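You operate a simulated robot arm through the tools that you are given. There is no shell and no other tool.

Carry out the task below with a simulated two-armed robot. There is one attempt and no reset: what you move stays moved.

JOB
Heat line A to 40 and line B to 30 degrees.
Fine: set dials A and B, switch heats A and B on and watch displays A and B get there; leave the other controls.

It is judged by the outcome, as a careful person would: the job done as asked, and still so three seconds after it is handed in. It fails if anything else is knocked over, pushed out of place, dropped, spilled or broken.

ROBOT AND FRAMES
Two 7-joint arms with two-finger grippers on one trunk that stands fixed in place. Base frame: the origin is at the foot of the trunk, x ahead of it, y to its left, z up. Lengths are in mm, angles in degrees, forces in N, time in s.
The left shoulder is at [50, 216, 1246], the right one opposite. With the tool pointing down near the work surface each hand reaches from about 220 to 780 mm from the base axis, measured 20 degrees to its own side. Payload 3.18 kg a hand.
The tool frame of a hand sits at the grasp point between the pads (the TCP): z along the fingers, y along the line on which they close. The tips reach 30 mm beyond it. The gripper opens to 144 mm; its body begins 103 mm behind the TCP.
Orientation is told as [roll, pitch, yaw] about the base's x, y, z axes, in that order, counted from this pose: with the fingers straight down and closing along the base's y, the tool's x points along the base's -x, its y along +y and its z along -z.

CONTROLS
- The arms move only by the tool play_rows. It takes "left_targets", "right_targets" or both (then of equal length, played together; a hand with none holds still); each is a list that holds one entry, the list of rows, each a list of 7 numbers: the opening, from 0 (shut) to 1 (fully open), then the shift along the tool's x, y, z in m, then the turn, a rotation vector about the tool's x, y, z in degrees. In form: [[[grip, tx, ty, tz, wx, wy, wz], ...]]. A call has 1 to 20 rows; each row is the pose to reach, as a shift and turn from the pose commanded when the call began, along the tool's axes at that moment. Rows are played at 5 a second. More than 50 mm and 8.6 degrees between two rows, or a gripper value outside its range, and nothing of the call is played. A pose out of reach is approached as far as the arm can. The call stops where the force on the tool passes 40 N (or 10 N more than at its start, if that is more) or the arm is blocked; 0.2 s more then pass. The fingers move at their own pace (about 186.7 mm/s each) and stop on an object; they squeeze with about 39 N. The grip force told is the motor's: it shows also when the fingers shut on nothing. Time passes only in rows, and 0.2 s behind the last, so rows that repeat a pose let the fingers close. It gives the time, the measured TCP pose, the force on the tool (base axes), the opening and the grip force at its end, in the units of the frame above (readings bear some noise), with the torque about the TCP (base axes, N m) and any sound that the robot's microphone picked up, and new pictures: "views" is both (left out), scene, wrist or none (wrist: the cameras of the hands that moved).
- Cameras (640 x 400 px; columns grow to the right, rows downward): "scene" is now at [123.6, 37.3, 1471.5]; the picture's right is [0.46, -0.89, 0.00], its down [-0.27, -0.14, -0.95] and it looks along [0.85, 0.44, -0.30] (base axes); focal length 272 px, centre (320, 200). "left" rides on the left gripper at [76, -16, -143] in its tool frame; the picture's right is [0.21, 0.98, 0.00], its down [-0.84, 0.18, -0.51] and it looks along [-0.50, 0.11, 0.86] (tool axes); focal length 218 px, centre (320, 200). "right" rides on the right gripper at [76, 16, -143] in its tool frame; the picture's right is [-0.21, 0.98, 0.00], its down [-0.84, -0.18, -0.51] and it looks along [-0.50, -0.11, 0.86] (tool axes); focal length 218 px, centre (320, 200). There is no depth. A picture from a camera that has moved, and an enlarged one, comes with that camera's place and axes in the base frame and with its lens. The place of the scene camera against the robot may be out by one fixed shift of up to 12 mm in any direction.
- slide_trunk(by): moves the trunk up (or, below 0, down) by that many mm; the arms and the scene camera ride with it, the base frame stays. It gives what a move gives, with no picture.
- head_to(pan, tilt): turns the head with the scene camera to pan (to the left, within 80 degrees either way) and tilt (down, from -29 to 69), counted from straight ahead of the robot (the tilt from the chest, where the trunk bows). It gives what a move gives, and a new picture of the scene camera.
- enlarge(camera, box): a new picture of the part [left, top, right, bottom] of that camera's present view, enlarged. It takes no simulated time.
- close_job(): hands the job in; it is judged then, once.

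Places have to be worked out from the pictures, the camera data and where the tool is seen. Open the grippers and draw the arms clear of the work before you hand the job in, unless the task says otherwise.

The tools are called after "Call:" as a command line: name --argument value ..., lists and objects as JSON in quotes. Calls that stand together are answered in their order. play_rows: Moves the arms, as the interface text tells. Its arguments: {"type":"object","properties":{"left_targets":{"type":"array","items":{"type":"array","items":{"type":"array","items":{"type":"number"}}}},"right_targets":{"type":"array","items":{"type":"array","items":{"type":"array","items":{"type":"number"}}}},"views":{"type":"string","enum":["both","scene","wrist","none"]}},"required":[]} The other tools are called the same way: slide_trunk (by) moves the trunk up or down; head_to (pan, tilt) turns the head that bears the scene camera; enlarge (camera, box) takes an enlarged picture of a part of a camera's view; close_job () hands the job in.

At the start:

```text
t: 0.0
left_eef_pos: [419.6, 460.7, 1365.2]
left_tcp_rot: [0.0, 0.0, 0.1]
left_contact_force: [-0.1, 0.6, 0.2]
left_ft_torque: [0.01, 0.01, 0.02]
left_grip_width: 144.2
left_grip_force: 0.0
right_eef_pos: [416.8, 37.6, 1279.5]
right_tcp_rot: [0.0, 0.0, 0.0]
right_contact_force: [-0.7, -1.2, 0.2]
right_ft_torque: [-0.03, -0.02, 0.02]
right_grip_width: 143.9
right_grip_force: 0.0
trunk travel left (down, up): [-325.0, 44.0]
head pan, tilt (commanded): [27.2, 17.5]
```

scene: 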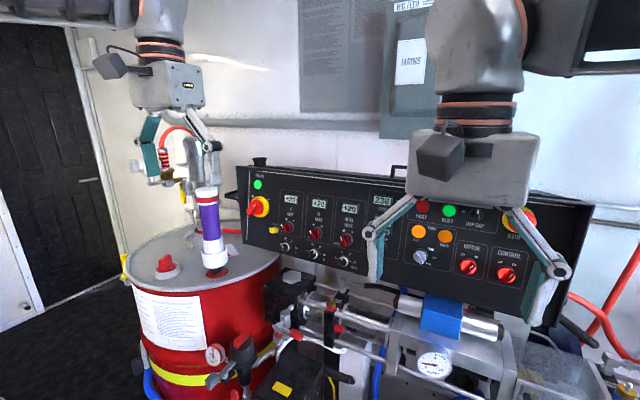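
right: 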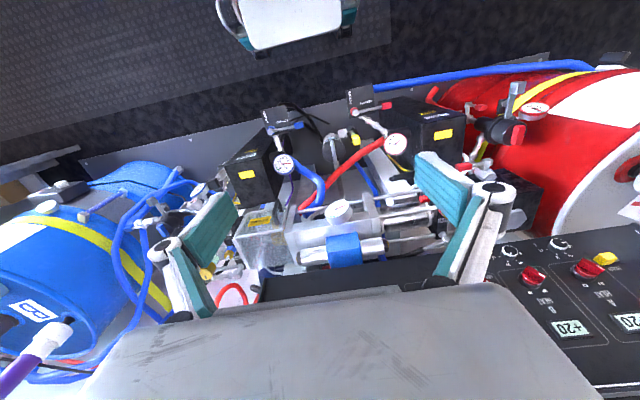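
left: 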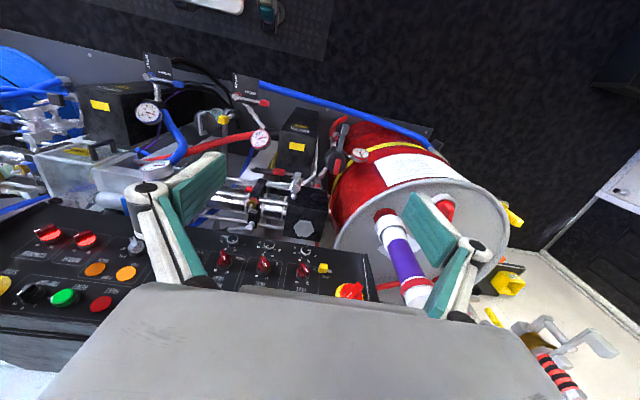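

I start by taking enlarged pictures of the control panel to read its labels.

Call:
enlarge --camera "scene" --box '[230, 160, 400, 280]'

Call:
enlarge --camera "scene" --box '[380, 180, 600, 320]'

Call:
enlarge --camera "left" --box '[180, 210, 400, 330]'

Call:
enlarge --camera "right" --box '[470, 220, 640, 390]'

```text
3.33 times, centred on (315, 220) of scene
camera zoom: at [123.6, 37.3, 1471.5], right [0.46, -0.89, 0.0], down [-0.27, -0.14, -0.95], along [0.85, 0.44, -0.3], focal length 907 px, centre (337, 133)
```

zoom: 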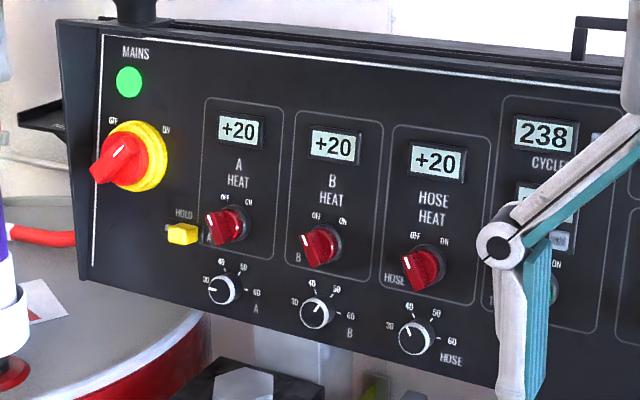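

```text
2.86 times, centred on (490, 250) of scene
camera zoom: at [123.6, 37.3, 1471.5], right [0.46, -0.89, 0.0], down [-0.27, -0.14, -0.95], along [0.85, 0.44, -0.3], focal length 778 px, centre (-166, 57)
```

zoom: 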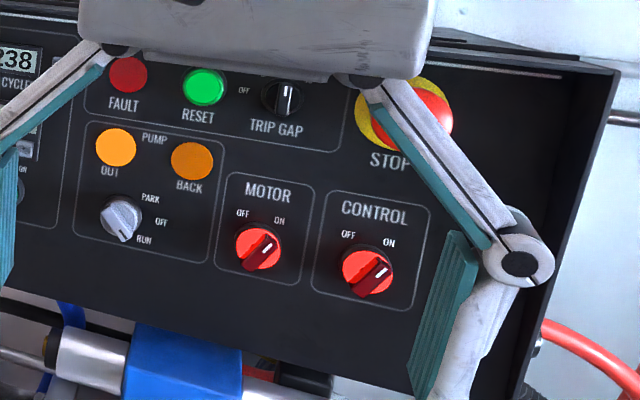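

```text
2.91 times, centred on (290, 270) of left
camera zoom: at [342.3, 443.6, 1507.9], right [-0.21, 0.98, 0.0], down [0.84, 0.18, 0.51], along [0.5, 0.11, -0.86], focal length 635 px, centre (407, -4)
```

zoom: 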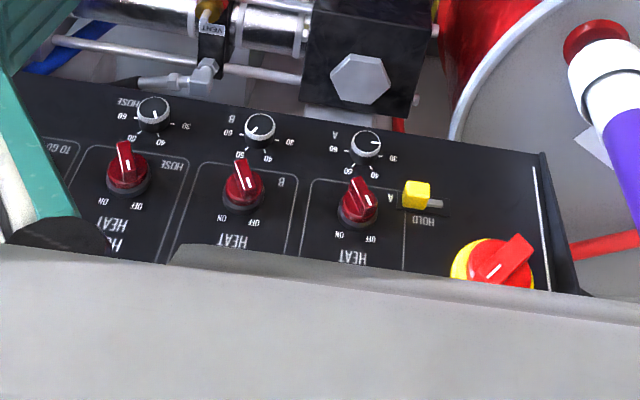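

```text
2.35 times, centred on (555, 305) of right
camera zoom: at [340.8, 52.4, 1422.7], right [0.21, 0.98, 0.0], down [0.84, -0.18, 0.51], along [0.5, -0.11, -0.86], focal length 514 px, centre (-233, -47)
```

zoom: 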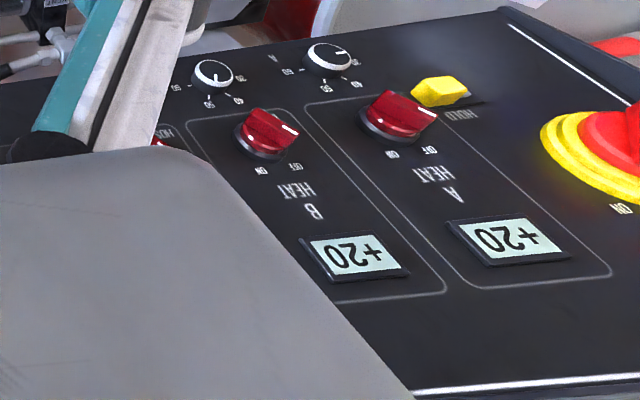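

The panel is roughly vertical at x≈780, with heat A near (787, 495, 1124) and dial A near (776, 498, 1059). I'll zoom in further to read the dial and switch pointers before moving.

Call:
enlarge --camera "scene" --box '[270, 205, 330, 260]'

Call:
enlarge --camera "scene" --box '[240, 165, 300, 220]'

Call:
enlarge --camera "left" --box '[210, 225, 350, 300]'

Call:
enlarge --camera "scene" --box '[230, 230, 470, 400]'

```text
7.27 times, centred on (300, 232) of scene
camera zoom: at [123.6, 37.3, 1471.5], right [0.46, -0.89, 0.0], down [-0.27, -0.14, -0.95], along [0.85, 0.44, -0.3], focal length 1979 px, centre (466, -36)
```

zoom: 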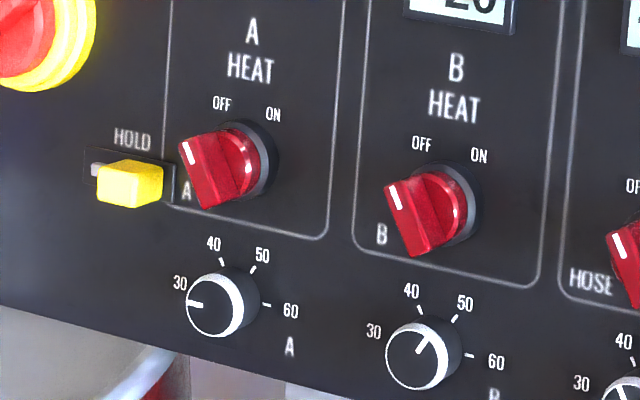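

```text
7.27 times, centred on (270, 192) of scene
camera zoom: at [123.6, 37.3, 1471.5], right [0.46, -0.89, 0.0], down [-0.27, -0.14, -0.95], along [0.85, 0.44, -0.3], focal length 1979 px, centre (684, 254)
```

zoom: 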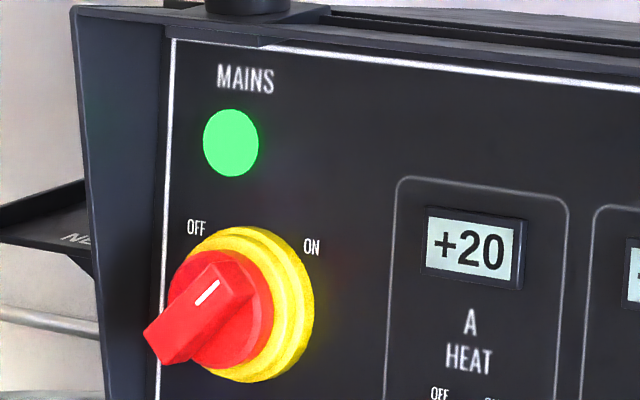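

```text
4.57 times, centred on (280, 262) of left
camera zoom: at [342.3, 443.6, 1507.9], right [-0.21, 0.98, 0.0], down [0.84, 0.18, 0.51], along [0.5, 0.11, -0.86], focal length 998 px, centre (503, -86)
```

zoom: 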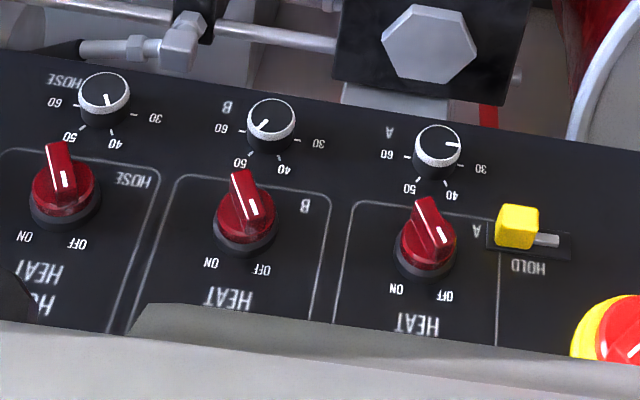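

```text
2.35 times, centred on (350, 315) of scene
camera zoom: at [123.6, 37.3, 1471.5], right [0.46, -0.89, 0.0], down [-0.27, -0.14, -0.95], along [0.85, 0.44, -0.3], focal length 640 px, centre (249, -71)
```

zoom: 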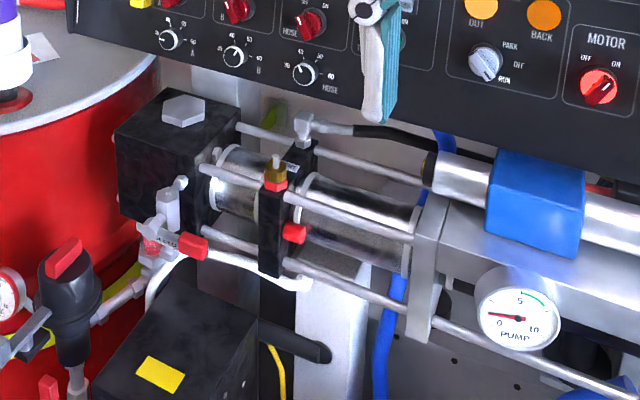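

The pointers are readable. Dial A sits at 30, dial B at about 50, both heats are OFF, and a HOLD slider sits just left of heat A and must not be touched. I'll bring the left hand forward and swing it towards pointing at the panel, stopping halfway to check.

Call:
play_rows --left_targets '[[[0.6, -0.01, 0.0, 0.005, 0, -8, 0], [0.5, -0.02, 0.0, 0.01, 0, -16, 0], [0.4, -0.03, 0.005, 0.02, 0, -24, 0], [0.35, -0.04, 0.005, 0.03, 0, -32, 0], [0.35, -0.05, 0.01, 0.04, 0, -40, 0], [0.35, -0.06, 0.01, 0.05, 0, -48, 0]]]' --views "both"

```text
t: 1.4
left_eef_pos: [477.5, 497.4, 1323.8]
left_tcp_rot: [-0.7, -48.0, -0.6]
left_contact_force: [0.4, -0.1, 0.2]
left_ft_torque: [0.03, 0.02, 0.04]
left_grip_width: 50.3
left_grip_force: 0.1
left hand out of reach, approached as far as the arm can: row 5, 6
right_eef_pos: [417.6, 36.6, 1279.8]
right_tcp_rot: [0.1, 0.0, 0.0]
right_contact_force: [-0.2, -1.3, 0.4]
right_ft_torque: [0.02, 0.0, 0.0]
right_grip_width: 144.0
right_grip_force: 0.0
trunk travel left (down, up): [-325.0, 44.0]
head pan, tilt (commanded): [27.2, 17.5]
camera scene: at [123.1, 35.7, 1471.6], right [0.46, -0.89, 0.0], down [-0.27, -0.14, -0.95], along [0.85, 0.44, -0.3], focal length 272 px, centre (320, 200)
camera left: at [320.3, 483.5, 1362.6], right [-0.12, 0.98, -0.16], down [0.19, 0.18, 0.96], along [0.97, 0.09, -0.21], focal length 218 px, centre (320, 200)
```

scene: 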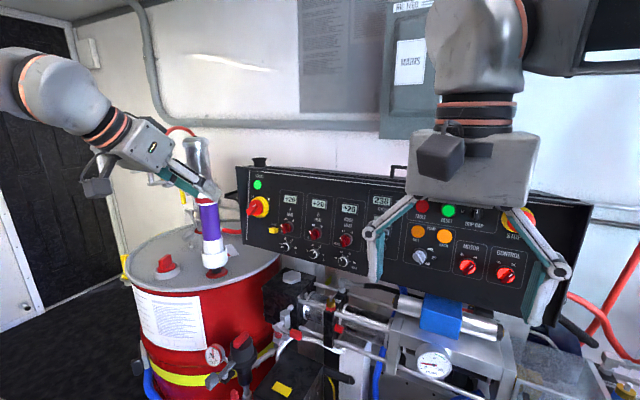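
left: 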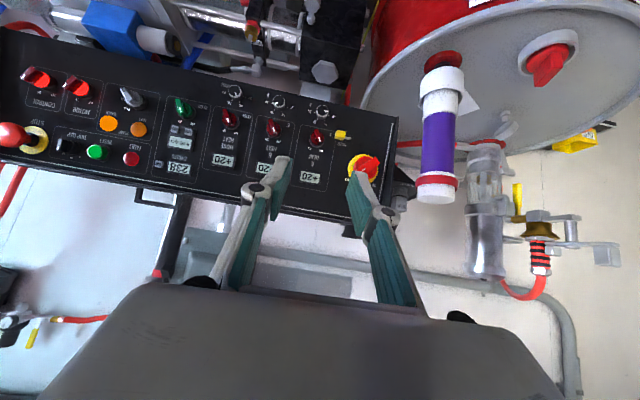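

Rows 5 and 6 fell short because the arm was folded too close to the body. I'll continue the swing while pushing forward and down to about (620, 497, 1180), pointing straight ahead. The tips will stay about 120 mm from the panel.

Call:
play_rows --left_targets '[[[0.35, 0.002, 0.005, 0.034, 0, 0, 0], [0.35, 0.004, 0.01, 0.068, 0, -7, 0], [0.35, 0.006, 0.015, 0.1, 0, -14, 0], [0.35, 0.008, 0.02, 0.13, 0, -21, 0], [0.35, 0.01, 0.023, 0.16, 0, -28, 0], [0.35, 0.011, 0.025, 0.185, 0, -35, 0], [0.35, 0.011, 0.025, 0.203, 0, -42, 0], [0.35, 0.011, 0.025, 0.203, 0, -42, 0]]]' --views "both"

```text
t: 3.2
left_eef_pos: [621.5, 523.1, 1178.8]
left_tcp_rot: [158.8, -90.0, -158.8]
left_contact_force: [0.1, -0.1, -0.3]
left_ft_torque: [-0.04, -0.01, 0.0]
left_grip_width: 50.0
left_grip_force: 0.1
left hand out of reach, approached as far as the arm can: row 1, 2
right_eef_pos: [417.0, 36.6, 1280.1]
right_tcp_rot: [0.0, 0.0, -0.1]
right_contact_force: [-0.3, -0.3, -0.7]
right_ft_torque: [0.02, 0.06, -0.02]
right_grip_width: 143.9
right_grip_force: 0.1
trunk travel left (down, up): [-325.0, 44.0]
head pan, tilt (commanded): [27.2, 17.5]
camera scene: at [122.8, 37.2, 1471.7], right [0.46, -0.89, 0.0], down [-0.27, -0.14, -0.95], along [0.85, 0.44, -0.3], focal length 272 px, centre (320, 200)
camera left: at [478.8, 505.3, 1102.0], right [0.0, 0.98, -0.21], down [-0.51, 0.18, 0.84], along [0.86, 0.11, 0.5], focal length 218 px, centre (320, 200)
```

scene: 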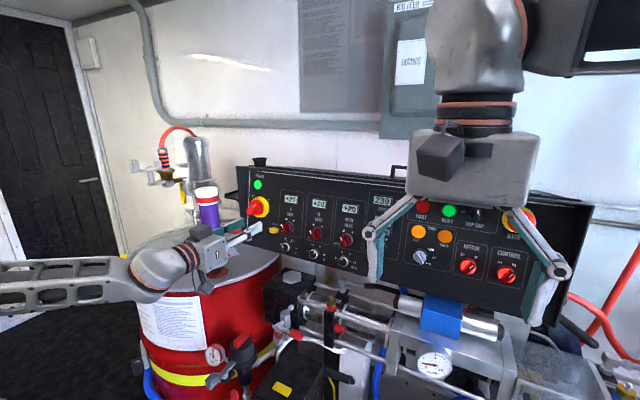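
left: 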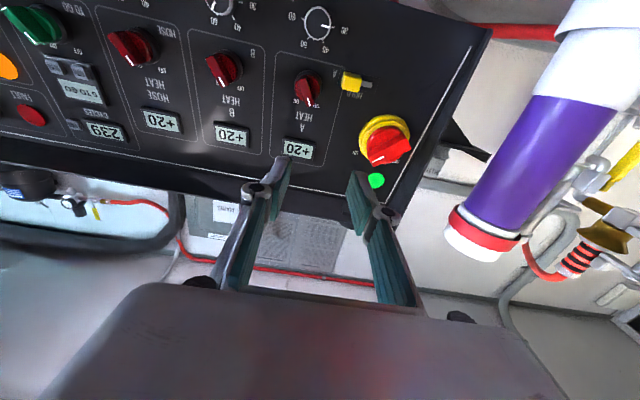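

The hand now points straight at the panel from (621, 523, 1179). I'll enlarge the left wrist view to place the knobs accurately.

Call:
enlarge --camera "left" --box '[190, 0, 430, 200]'

Call:
enlarge --camera "scene" --box '[180, 180, 340, 300]'

```text
2.00 times, centred on (310, 100) of left
camera zoom: at [478.8, 505.3, 1102.0], right [0.0, 0.98, -0.21], down [-0.51, 0.18, 0.84], along [0.86, 0.11, 0.5], focal length 436 px, centre (340, 400)
```

zoom: 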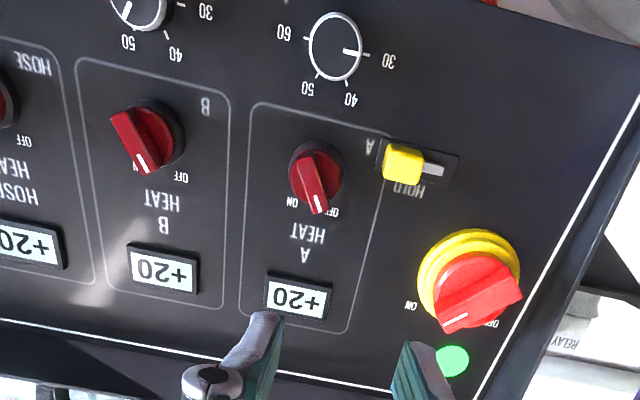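

```text
3.33 times, centred on (260, 240) of scene
camera zoom: at [122.8, 37.2, 1471.7], right [0.46, -0.89, 0.0], down [-0.27, -0.14, -0.95], along [0.85, 0.44, -0.3], focal length 907 px, centre (520, 67)
```

zoom: 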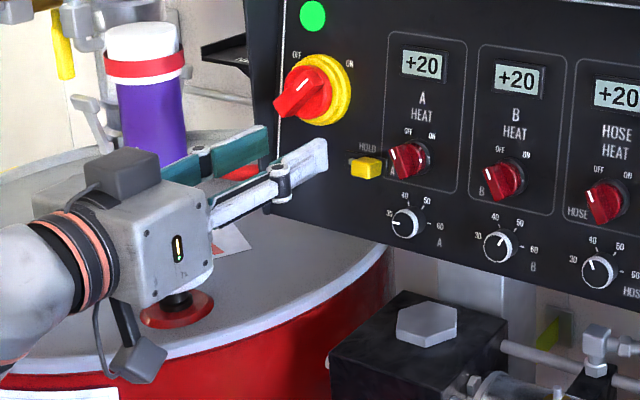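

By triangulation the panel leans back about 10°. The dial A axis meets it near (784, 495, 1059) and heat A near (795, 494, 1122), with line B 100 mm to the right of those. The dial marks are 60° apart. Next I align the hand with the panel normal, 100 mm out in front of dial A.

Call:
play_rows --left_targets '[[[0.35, 0.025, -0.007, 0.01, 0, 3, 0], [0.35, 0.05, -0.014, 0.025, 0, 6, 0], [0.35, 0.075, -0.021, 0.045, 0, 10, 0], [0.35, 0.1024, -0.0284, 0.0637, 0, 10, 0], [0.35, 0.1024, -0.0284, 0.0637, 0, 10, 0]]]' --views "both"

```text
t: 4.4
left_eef_pos: [685.6, 494.0, 1077.5]
left_tcp_rot: [0.2, -79.9, -0.1]
left_contact_force: [-0.3, 0.7, -0.8]
left_ft_torque: [-0.02, 0.01, 0.0]
left_grip_width: 50.4
left_grip_force: 0.2
right_eef_pos: [417.3, 36.6, 1279.5]
right_tcp_rot: [0.0, 0.0, 0.0]
right_contact_force: [0.0, 0.2, 0.2]
right_ft_torque: [0.02, -0.03, 0.0]
right_grip_width: 144.1
right_grip_force: 0.1
trunk travel left (down, up): [-325.0, 44.0]
head pan, tilt (commanded): [27.2, 17.5]
camera scene: at [123.0, 36.9, 1471.7], right [0.46, -0.89, 0.0], down [-0.27, -0.14, -0.95], along [0.85, 0.44, -0.3], focal length 272 px, centre (320, 200)
camera left: at [530.9, 477.7, 1026.4], right [-0.04, 0.98, -0.21], down [-0.35, 0.18, 0.92], along [0.93, 0.11, 0.34], focal length 218 px, centre (320, 200)
```

scene: 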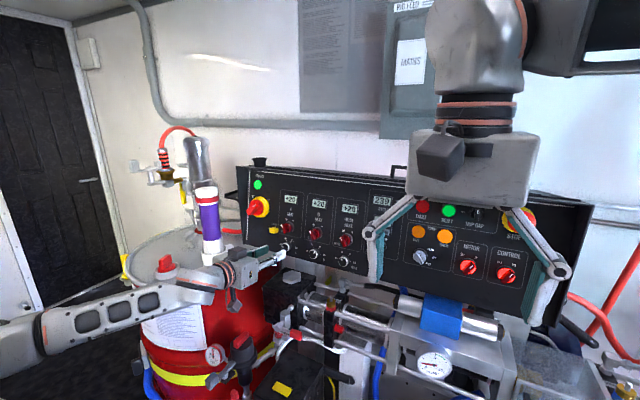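
left: 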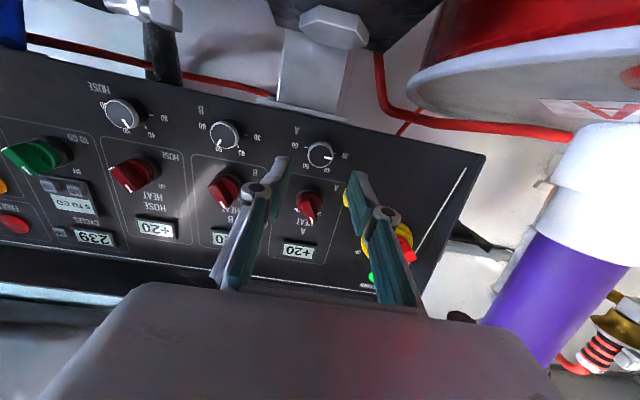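

Call:
enlarge --camera "left" --box '[180, 90, 400, 230]'

Call:
enlarge --camera "scene" --box '[210, 200, 350, 310]'

```text
2.86 times, centred on (290, 160) of left
camera zoom: at [530.9, 477.7, 1026.4], right [-0.04, 0.98, -0.21], down [-0.35, 0.18, 0.92], along [0.93, 0.11, 0.34], focal length 624 px, centre (406, 314)
```

zoom: 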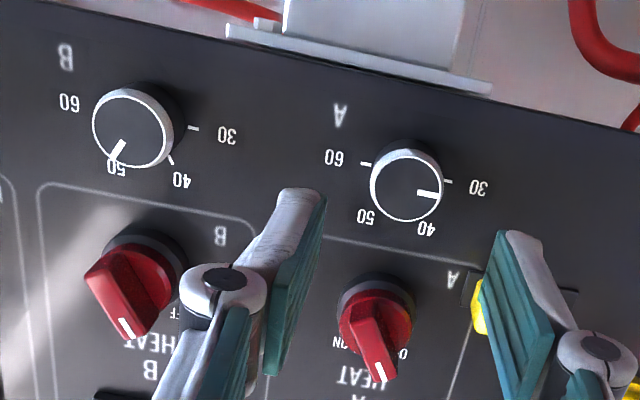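

```text
3.64 times, centred on (280, 255) of scene
camera zoom: at [123.0, 36.9, 1471.7], right [0.46, -0.89, 0.0], down [-0.27, -0.14, -0.95], along [0.85, 0.44, -0.3], focal length 990 px, centre (466, 0)
```

zoom: 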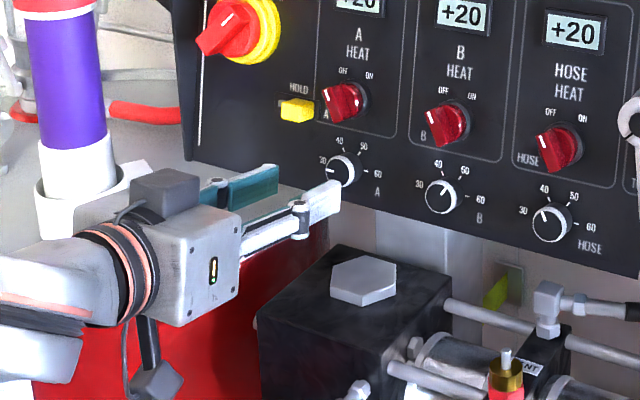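

The close-up confirms dial A's axis at about (784, 494, 1060), with the knob 27 mm across and standing 18 mm out. The tool is centred on it. I roll the hand −30° and advance 63 mm with the fingers open 50 mm around the dial.

Call:
play_rows --left_targets '[[[0.35, 0, 0, 0.0, 0, 0, -8], [0.35, 0, 0, 0.0, 0, 0, -16], [0.35, 0, 0, 0.01, 0, 0, -24], [0.35, 0, 0.0, 0.025, 0, 0, -30], [0.35, 0, 0.0, 0.04, 0, 0, -30], [0.35, 0, 0.0, 0.053, 0, 0, -30], [0.35, 0, 0.0, 0.063, 0, 0, -30], [0.35, 0, 0.0, 0.063, 0, 0, -30]]]' --views "both"

Call:
enlarge --camera "left" --box '[200, 80, 440, 230]'

Call:
enlarge --camera "scene" --box '[210, 190, 350, 300]'

```text
t: 6.2
left_eef_pos: [748.7, 494.9, 1065.2]
left_tcp_rot: [-70.6, -58.5, 73.4]
left_contact_force: [0.4, 0.8, 0.8]
left_ft_torque: [0.03, 0.0, -0.01]
left_grip_width: 50.6
left_grip_force: 0.1
right_eef_pos: [417.9, 37.8, 1280.2]
right_tcp_rot: [0.0, 0.0, 0.0]
right_contact_force: [0.3, 0.3, 0.2]
right_ft_torque: [0.0, -0.06, 0.0]
right_grip_width: 144.2
right_grip_force: 0.1
trunk travel left (down, up): [-325.0, 44.0]
head pan, tilt (commanded): [27.2, 17.5]
camera scene: at [123.4, 37.3, 1471.6], right [0.46, -0.89, 0.0], down [-0.27, -0.14, -0.95], along [0.85, 0.44, -0.3], focal length 272 px, centre (320, 200)
camera left: at [597.2, 441.5, 1032.7], right [-0.12, 0.74, -0.66], down [-0.39, 0.58, 0.72], along [0.91, 0.34, 0.22], focal length 218 px, centre (320, 200)
```

scene: 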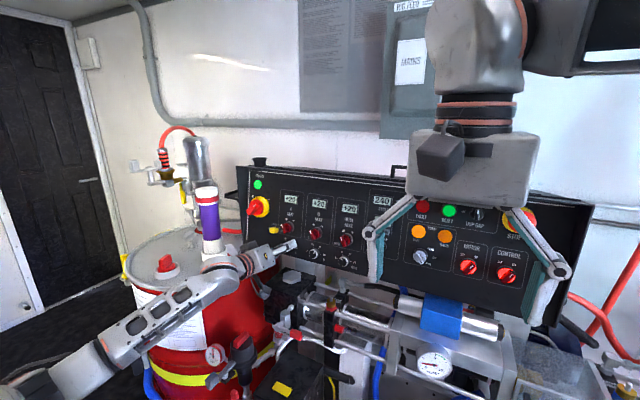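
left: 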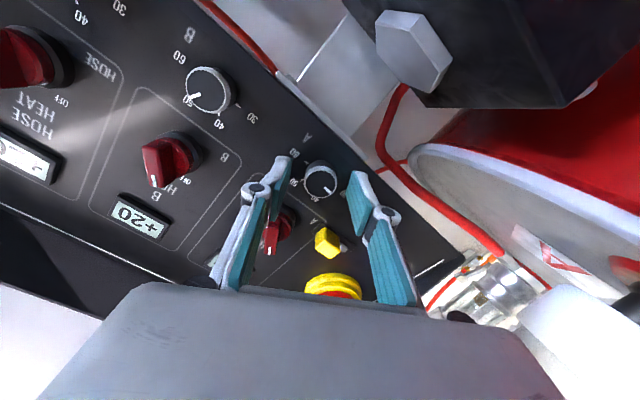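

```text
2.67 times, centred on (320, 155) of left
camera zoom: at [597.2, 441.5, 1032.7], right [-0.12, 0.74, -0.66], down [-0.39, 0.58, 0.72], along [0.91, 0.34, 0.22], focal length 582 px, centre (320, 320)
```

zoom: 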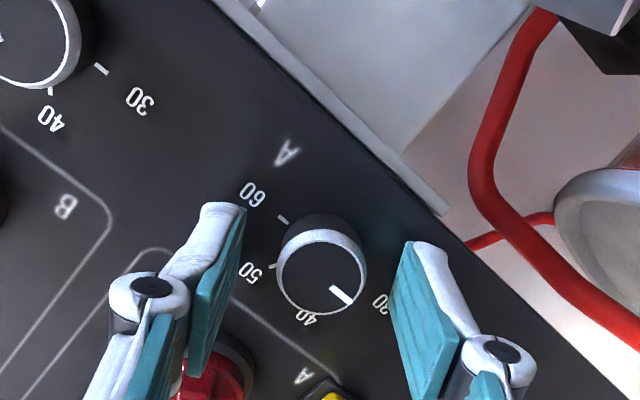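

```text
3.64 times, centred on (280, 245) of scene
camera zoom: at [123.4, 37.3, 1471.6], right [0.46, -0.89, 0.0], down [-0.27, -0.14, -0.95], along [0.85, 0.44, -0.3], focal length 990 px, centre (466, 36)
```

zoom: 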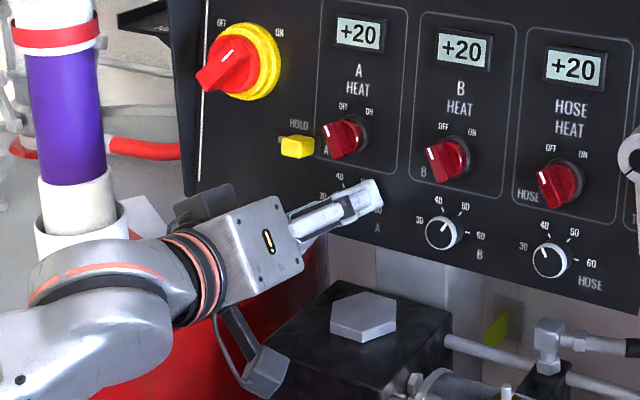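

The fingers straddle dial A, centred on it, with the tips about 5 mm off the panel. I close on the dial and turn it half the needed angle clockwise to see whether it follows.

Call:
play_rows --left_targets '[[[0.1, 0, 0, 0, 0, 0, 0], [0.1, 0, 0, 0, 0, 0, 0], [0.1, 0, 0, 0, 0, 0, 0], [0.1, 0, 0, 0, 0, 0, 7.5], [0.1, 0, 0, 0, 0, 0, 15], [0.1, 0, 0, 0, 0, 0, 22.5], [0.1, 0, 0, 0, 0, 0, 30], [0.1, 0, 0, 0, 0, 0, 30]]]' --views "both"

Call:
enlarge --camera "left" --box '[200, 80, 440, 230]'

Call:
enlarge --camera "scene" --box '[210, 190, 350, 300]'

```text
t: 8.0
left_eef_pos: [748.5, 496.6, 1063.5]
left_tcp_rot: [0.4, -80.0, -0.6]
left_contact_force: [0.3, 0.3, -1.8]
left_ft_torque: [0.0, -0.31, -0.02]
left_grip_width: 26.3
left_grip_force: 45.2
right_eef_pos: [418.5, 37.7, 1279.2]
right_tcp_rot: [0.0, 0.0, -0.1]
right_contact_force: [0.8, 0.2, -0.5]
right_ft_torque: [0.02, -0.05, 0.0]
right_grip_width: 144.0
right_grip_force: 0.0
trunk travel left (down, up): [-325.0, 44.0]
head pan, tilt (commanded): [27.2, 17.5]
camera scene: at [123.7, 37.4, 1471.5], right [0.46, -0.89, 0.0], down [-0.27, -0.14, -0.95], along [0.85, 0.44, -0.3], focal length 272 px, centre (320, 200)
camera left: at [594.1, 478.0, 1014.2], right [-0.04, 0.98, -0.2], down [-0.35, 0.18, 0.92], along [0.93, 0.1, 0.34], focal length 218 px, centre (320, 200)
```

scene: 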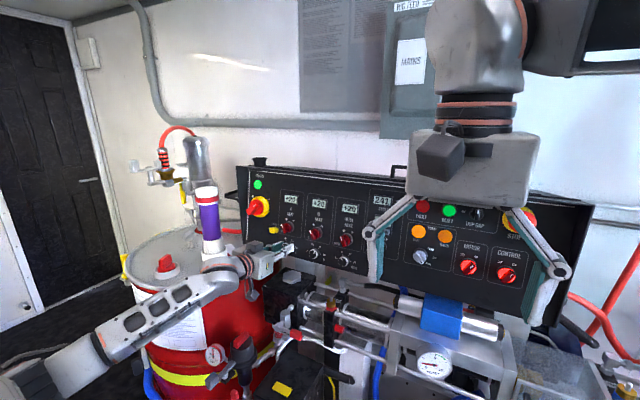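
left: 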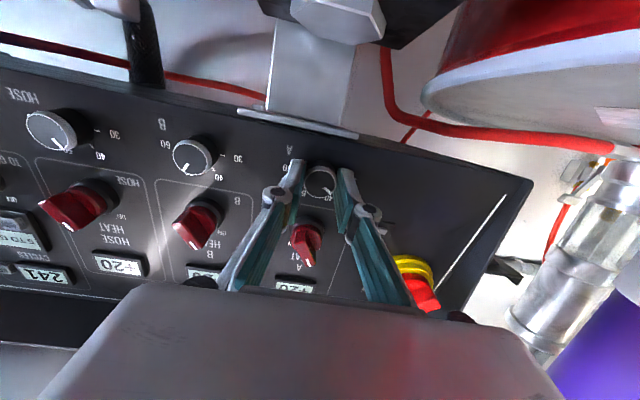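

```text
2.67 times, centred on (320, 155) of left
camera zoom: at [594.1, 478.0, 1014.2], right [-0.04, 0.98, -0.2], down [-0.35, 0.18, 0.92], along [0.93, 0.1, 0.34], focal length 582 px, centre (320, 320)
```

zoom: 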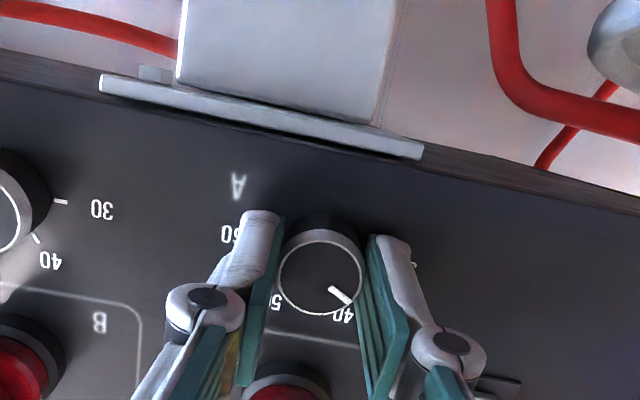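

```text
3.64 times, centred on (280, 245) of scene
camera zoom: at [123.7, 37.4, 1471.5], right [0.46, -0.89, 0.0], down [-0.27, -0.14, -0.95], along [0.85, 0.44, -0.3], focal length 990 px, centre (466, 36)
```

zoom: 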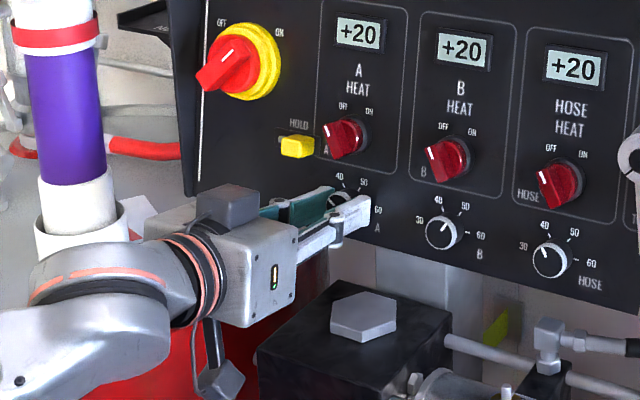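

The dial follows without slip and its pointer has moved halfway, to about 35. I turn another 30° to reach 40 and check the pointer.

Call:
play_rows --left_targets '[[[0.1, 0, 0, 0, 0, 0, 7.5], [0.1, 0, 0, 0, 0, 0, 15], [0.1, 0, 0, 0, 0, 0, 22.5], [0.1, 0, 0, 0, 0, 0, 30], [0.1, 0, 0, 0, 0, 0, 30]]]' --views "both"

Call:
enlarge --camera "left" --box '[220, 80, 420, 230]'

Call:
enlarge --camera "scene" --box '[250, 210, 330, 270]'

```text
t: 9.2
left_eef_pos: [748.9, 495.3, 1065.4]
left_tcp_rot: [70.7, -58.5, -73.4]
left_contact_force: [-2.4, 0.8, -2.1]
left_ft_torque: [-0.03, -0.26, -0.25]
left_grip_width: 26.2
left_grip_force: 44.7
right_eef_pos: [417.5, 37.3, 1279.6]
right_tcp_rot: [0.0, 0.0, -0.1]
right_contact_force: [-0.5, 0.0, 0.1]
right_ft_torque: [-0.01, -0.01, 0.05]
right_grip_width: 144.0
right_grip_force: 0.0
trunk travel left (down, up): [-325.0, 44.0]
head pan, tilt (commanded): [27.2, 17.5]
camera scene: at [123.4, 37.6, 1471.5], right [0.46, -0.89, 0.0], down [-0.27, -0.14, -0.95], along [0.85, 0.44, -0.3], focal length 272 px, centre (320, 200)
camera left: at [594.4, 518.4, 1016.3], right [0.05, 0.95, 0.31], down [-0.36, -0.27, 0.89], along [0.93, -0.16, 0.33], focal length 218 px, centre (320, 200)
```

scene: 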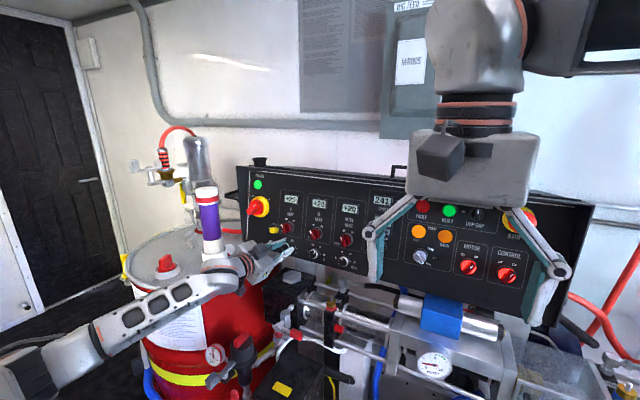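
left: 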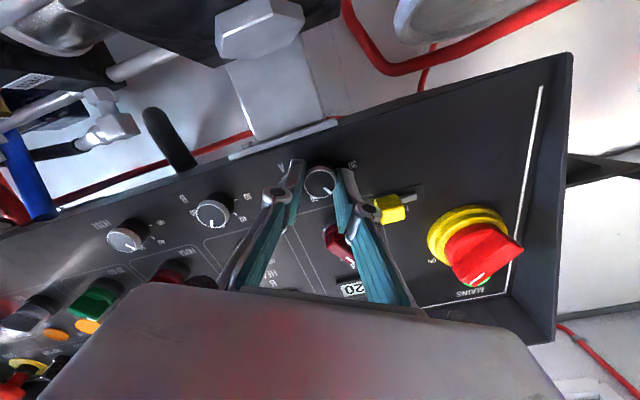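

```text
2.67 times, centred on (320, 155) of left
camera zoom: at [594.4, 518.4, 1016.3], right [0.05, 0.95, 0.31], down [-0.36, -0.27, 0.89], along [0.93, -0.16, 0.33], focal length 582 px, centre (320, 320)
```

zoom: 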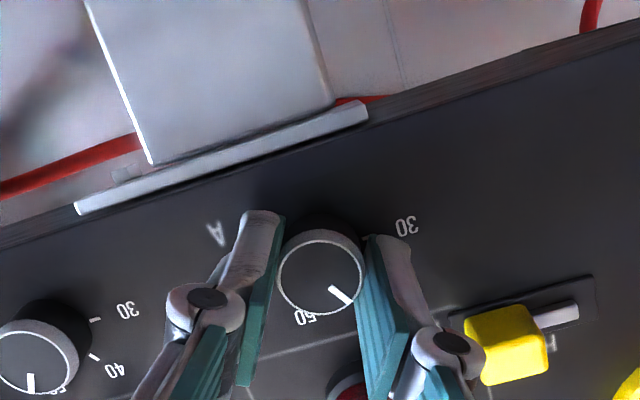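

```text
6.67 times, centred on (290, 240) of scene
camera zoom: at [123.4, 37.6, 1471.5], right [0.46, -0.89, 0.0], down [-0.27, -0.14, -0.95], along [0.85, 0.44, -0.3], focal length 1814 px, centre (520, -67)
```

zoom: 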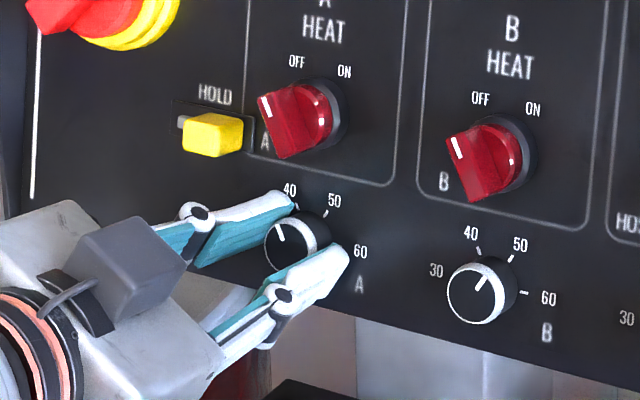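

The pointer looks to be at 40. I release, back straight out 60 mm, roll the hand level again and check.

Call:
play_rows --left_targets '[[[0.35, 0, 0, 0, 0, 0, 0], [0.35, 0, 0, 0, 0, 0, 0], [0.35, 0, 0, -0.02, 0, 0, 0], [0.35, 0, 0, -0.045, 0, 0, 0], [0.35, 0, 0, -0.07, 0, 0, -8], [0.35, 0, 0, -0.07, 0, 0, -16], [0.35, 0, 0, -0.07, 0, 0, -24], [0.35, 0, 0, -0.07, 0, 0, -30], [0.35, 0, 0, -0.07, 0, 0, -30]]]' --views "both"

Call:
enlarge --camera "left" --box '[260, 110, 400, 210]'

Call:
enlarge --camera "scene" --box '[250, 190, 350, 270]'

```text
t: 11.2
left_eef_pos: [678.8, 494.9, 1076.6]
left_tcp_rot: [-0.5, -80.0, 0.5]
left_contact_force: [0.4, 0.5, 0.7]
left_ft_torque: [0.02, 0.0, -0.01]
left_grip_width: 50.5
left_grip_force: 0.1
right_eef_pos: [416.5, 37.1, 1280.7]
right_tcp_rot: [0.1, 0.0, 0.0]
right_contact_force: [-0.9, -0.3, 0.5]
right_ft_torque: [0.0, 0.0, 0.0]
right_grip_width: 144.1
right_grip_force: 0.1
trunk travel left (down, up): [-325.0, 44.0]
head pan, tilt (commanded): [27.2, 17.5]
camera scene: at [123.3, 37.3, 1471.6], right [0.46, -0.89, 0.0], down [-0.27, -0.14, -0.95], along [0.85, 0.44, -0.3], focal length 272 px, centre (320, 200)
camera left: at [524.6, 477.9, 1026.5], right [-0.04, 0.98, -0.21], down [-0.35, 0.18, 0.92], along [0.93, 0.11, 0.34], focal length 218 px, centre (320, 200)
```

scene: 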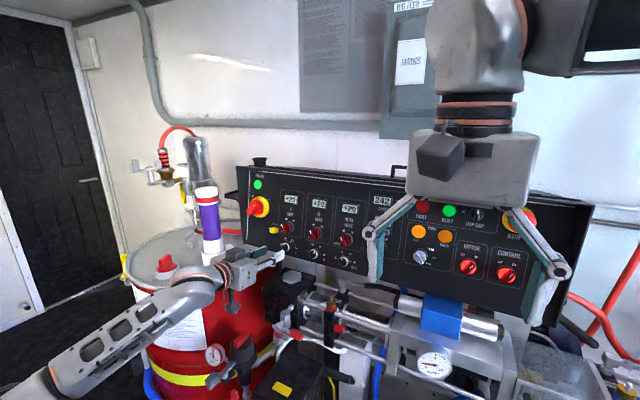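
left: 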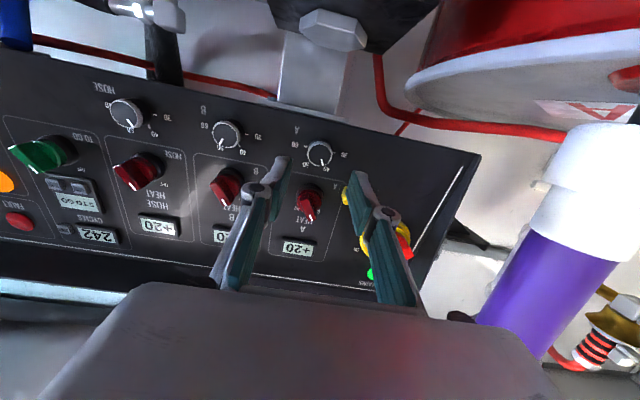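

```text
4.00 times, centred on (330, 160) of left
camera zoom: at [524.6, 477.9, 1026.5], right [-0.04, 0.98, -0.21], down [-0.35, 0.18, 0.92], along [0.93, 0.11, 0.34], focal length 873 px, centre (280, 360)
```

zoom: 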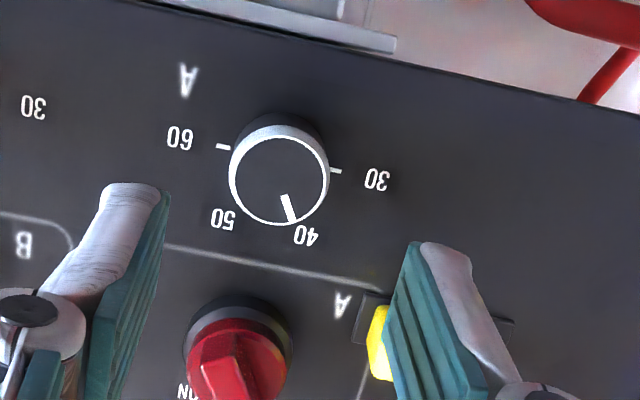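

```text
5.00 times, centred on (300, 230) of scene
camera zoom: at [123.3, 37.3, 1471.6], right [0.46, -0.89, 0.0], down [-0.27, -0.14, -0.95], along [0.85, 0.44, -0.3], focal length 1361 px, centre (420, 50)
```

zoom: 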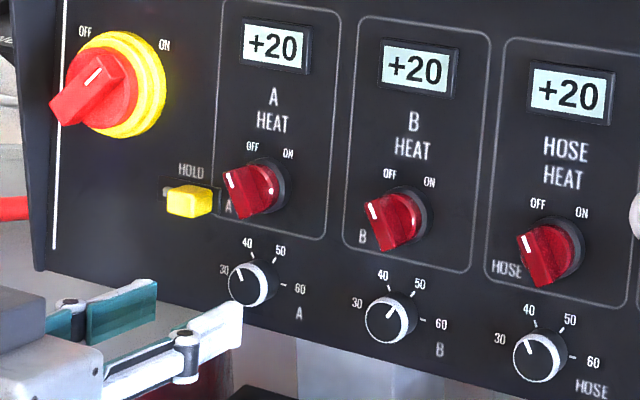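

Dial A now reads 40: the pointer measures about −29° against the mark at −30°. I move over to dial B at y≈394 and roll to +60° so the 120° counter-clockwise turn is centred in the wrist's range. I stop with the tips 12 mm short of the knob face.

Call:
play_rows --left_targets '[[[0.35, 0, -0.013, 0.0, 0, 0, 7.5], [0.35, 0, -0.026, 0.0, 0, 0, 15], [0.35, 0, -0.039, 0.0, 0, 0, 22.5], [0.35, 0, -0.052, 0.0, 0, 0, 30], [0.35, 0, -0.065, 0.0, 0, 0, 37.5], [0.35, 0, -0.078, 0.0, 0, 0, 45], [0.35, -0.001, -0.09, 0.003, 0, 0, 52.5], [0.35, -0.0016, -0.101, 0.0063, 0, 0, 60], [0.35, -0.0016, -0.101, 0.025, 0, 0, 60], [0.35, -0.0016, -0.101, 0.045, 0, 0, 60], [0.35, -0.0016, -0.101, 0.045, 0, 0, 60]]]' --views "both"

Call:
enlarge --camera "left" --box '[220, 80, 420, 230]'

Call:
enlarge --camera "scene" --box '[250, 200, 350, 280]'

```text
t: 13.6
left_eef_pos: [723.6, 394.9, 1070.6]
left_tcp_rot: [78.4, -29.4, -84.2]
left_contact_force: [-0.2, 0.3, -0.1]
left_ft_torque: [0.01, 0.01, 0.02]
left_grip_width: 50.4
left_grip_force: 0.0
right_eef_pos: [417.5, 37.2, 1280.5]
right_tcp_rot: [0.0, 0.0, 0.0]
right_contact_force: [-0.6, -0.2, 0.0]
right_ft_torque: [0.01, -0.02, 0.01]
right_grip_width: 144.0
right_grip_force: 0.1
trunk travel left (down, up): [-325.0, 44.0]
head pan, tilt (commanded): [27.2, 17.5]
camera scene: at [123.3, 37.4, 1471.6], right [0.46, -0.89, 0.0], down [-0.27, -0.14, -0.95], along [0.85, 0.44, -0.3], focal length 272 px, centre (320, 200)
camera left: at [574.0, 451.4, 1043.9], right [0.13, 0.67, 0.73], down [-0.4, -0.64, 0.66], along [0.91, -0.38, 0.19], focal length 218 px, centre (320, 200)
```

scene: 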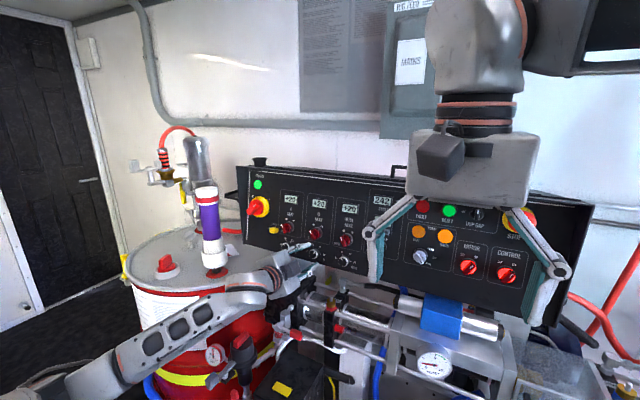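
left: 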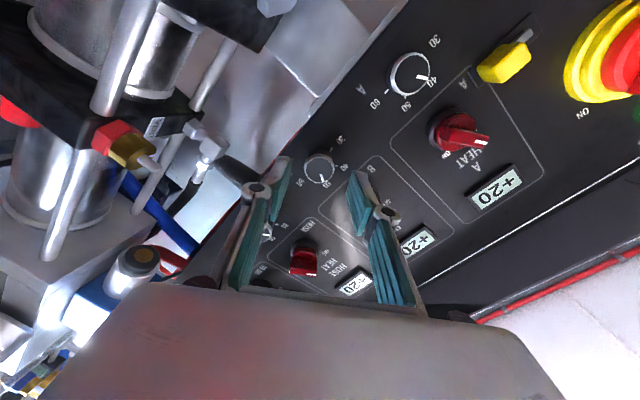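

```text
2.67 times, centred on (320, 155) of left
camera zoom: at [574.0, 451.4, 1043.9], right [0.13, 0.67, 0.73], down [-0.4, -0.64, 0.66], along [0.91, -0.38, 0.19], focal length 582 px, centre (320, 320)
```

zoom: 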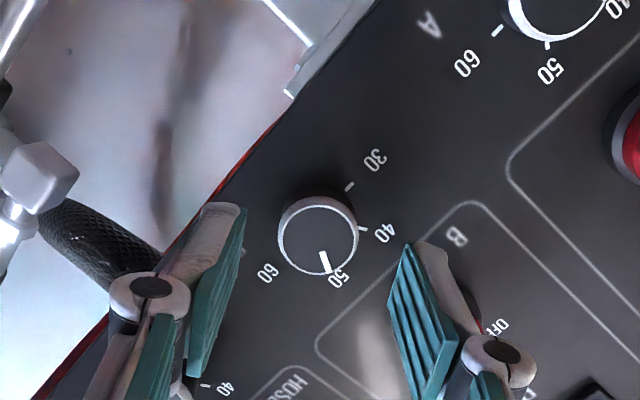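

```text
5.00 times, centred on (300, 240) of scene
camera zoom: at [123.3, 37.4, 1471.6], right [0.46, -0.89, 0.0], down [-0.27, -0.14, -0.95], along [0.85, 0.44, -0.3], focal length 1361 px, centre (420, 0)
```

zoom: 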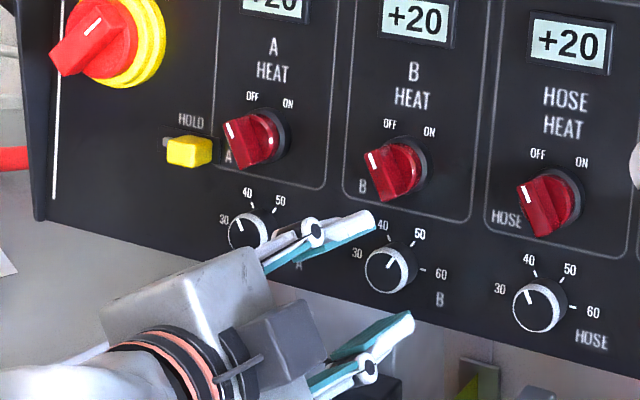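

The dial is centred on the tool axis to within about 1 mm. I advance 25 mm, close on dial B and turn it counter-clockwise 60° first.

Call:
play_rows --left_targets '[[[0.35, 0, 0, 0.013, 0, 0, 0], [0.35, 0, 0, 0.025, 0, 0, 0], [0.35, 0, 0, 0.025, 0, 0, 0], [0.1, 0, 0, 0.025, 0, 0, 0], [0.1, 0, 0, 0.025, 0, 0, 0], [0.1, 0, 0, 0.025, 0, 0, 0], [0.1, 0, 0, 0.025, 0, 0, -7.5], [0.1, 0, 0, 0.025, 0, 0, -15], [0.1, 0, 0, 0.025, 0, 0, -22.5], [0.1, 0, 0, 0.025, 0, 0, -30], [0.1, 0, 0, 0.025, 0, 0, -37.5], [0.1, 0, 0, 0.025, 0, 0, -45], [0.1, 0, 0, 0.025, 0, 0, -52.5], [0.1, 0, 0, 0.025, 0, 0, -60], [0.1, 0, 0, 0.025, 0, 0, -60]]]' --views "both"

Call:
enlarge --camera "left" --box '[220, 80, 420, 230]'

Call:
enlarge --camera "scene" --box '[250, 200, 350, 280]'

```text
t: 16.8
left_eef_pos: [747.7, 394.4, 1066.0]
left_tcp_rot: [-0.7, -80.1, 0.8]
left_contact_force: [0.4, 3.5, -2.6]
left_ft_torque: [0.03, 0.18, 0.12]
left_grip_width: 26.4
left_grip_force: 45.0
right_eef_pos: [417.3, 37.7, 1279.8]
right_tcp_rot: [0.0, 0.0, 0.0]
right_contact_force: [-0.8, -0.5, 0.4]
right_ft_torque: [-0.01, -0.02, 0.01]
right_grip_width: 144.1
right_grip_force: 0.1
trunk travel left (down, up): [-325.0, 44.0]
head pan, tilt (commanded): [27.2, 17.5]
camera scene: at [123.8, 37.9, 1471.5], right [0.46, -0.89, 0.0], down [-0.27, -0.14, -0.95], along [0.85, 0.44, -0.3], focal length 272 px, centre (320, 200)
camera left: at [594.5, 377.5, 1015.6], right [-0.04, 0.98, -0.21], down [-0.35, 0.18, 0.92], along [0.93, 0.11, 0.34], focal length 218 px, centre (320, 200)
```

scene: 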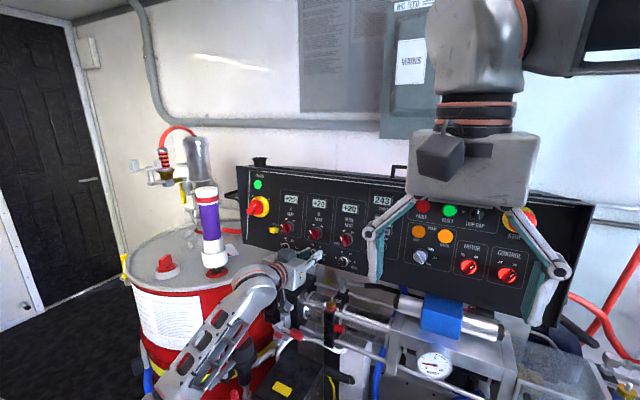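
left: 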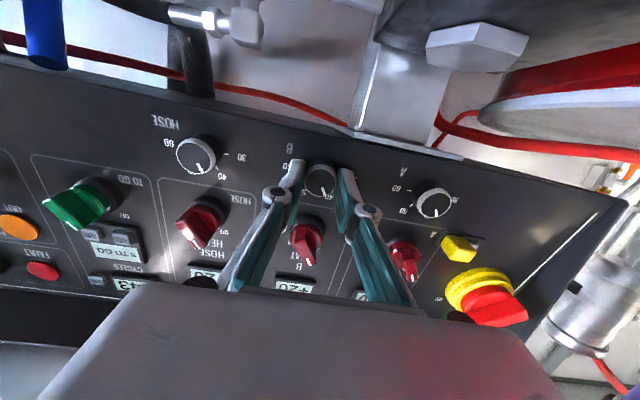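

```text
2.67 times, centred on (320, 155) of left
camera zoom: at [594.5, 377.5, 1015.6], right [-0.04, 0.98, -0.21], down [-0.35, 0.18, 0.92], along [0.93, 0.11, 0.34], focal length 582 px, centre (320, 320)
```

zoom: 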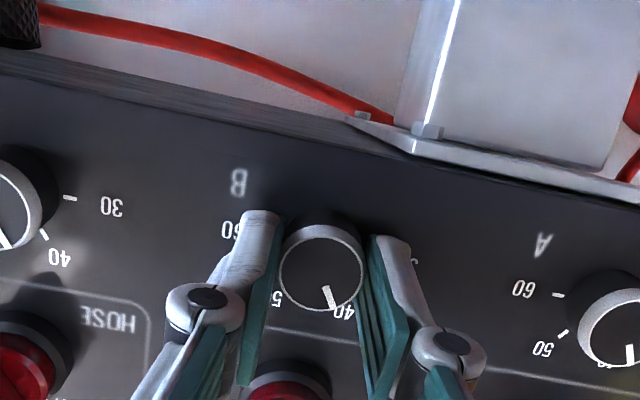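

```text
5.00 times, centred on (300, 240) of scene
camera zoom: at [123.8, 37.9, 1471.5], right [0.46, -0.89, 0.0], down [-0.27, -0.14, -0.95], along [0.85, 0.44, -0.3], focal length 1361 px, centre (420, 0)
```

zoom: 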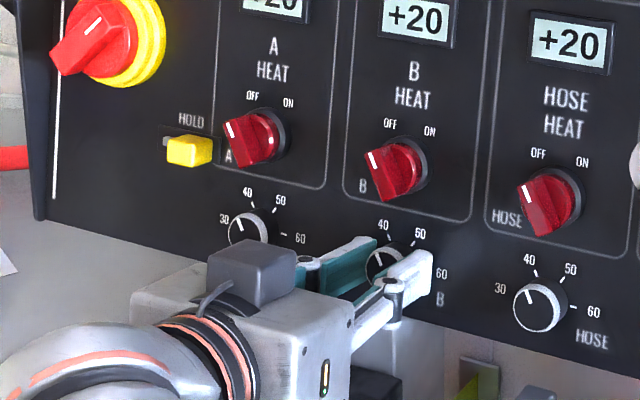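

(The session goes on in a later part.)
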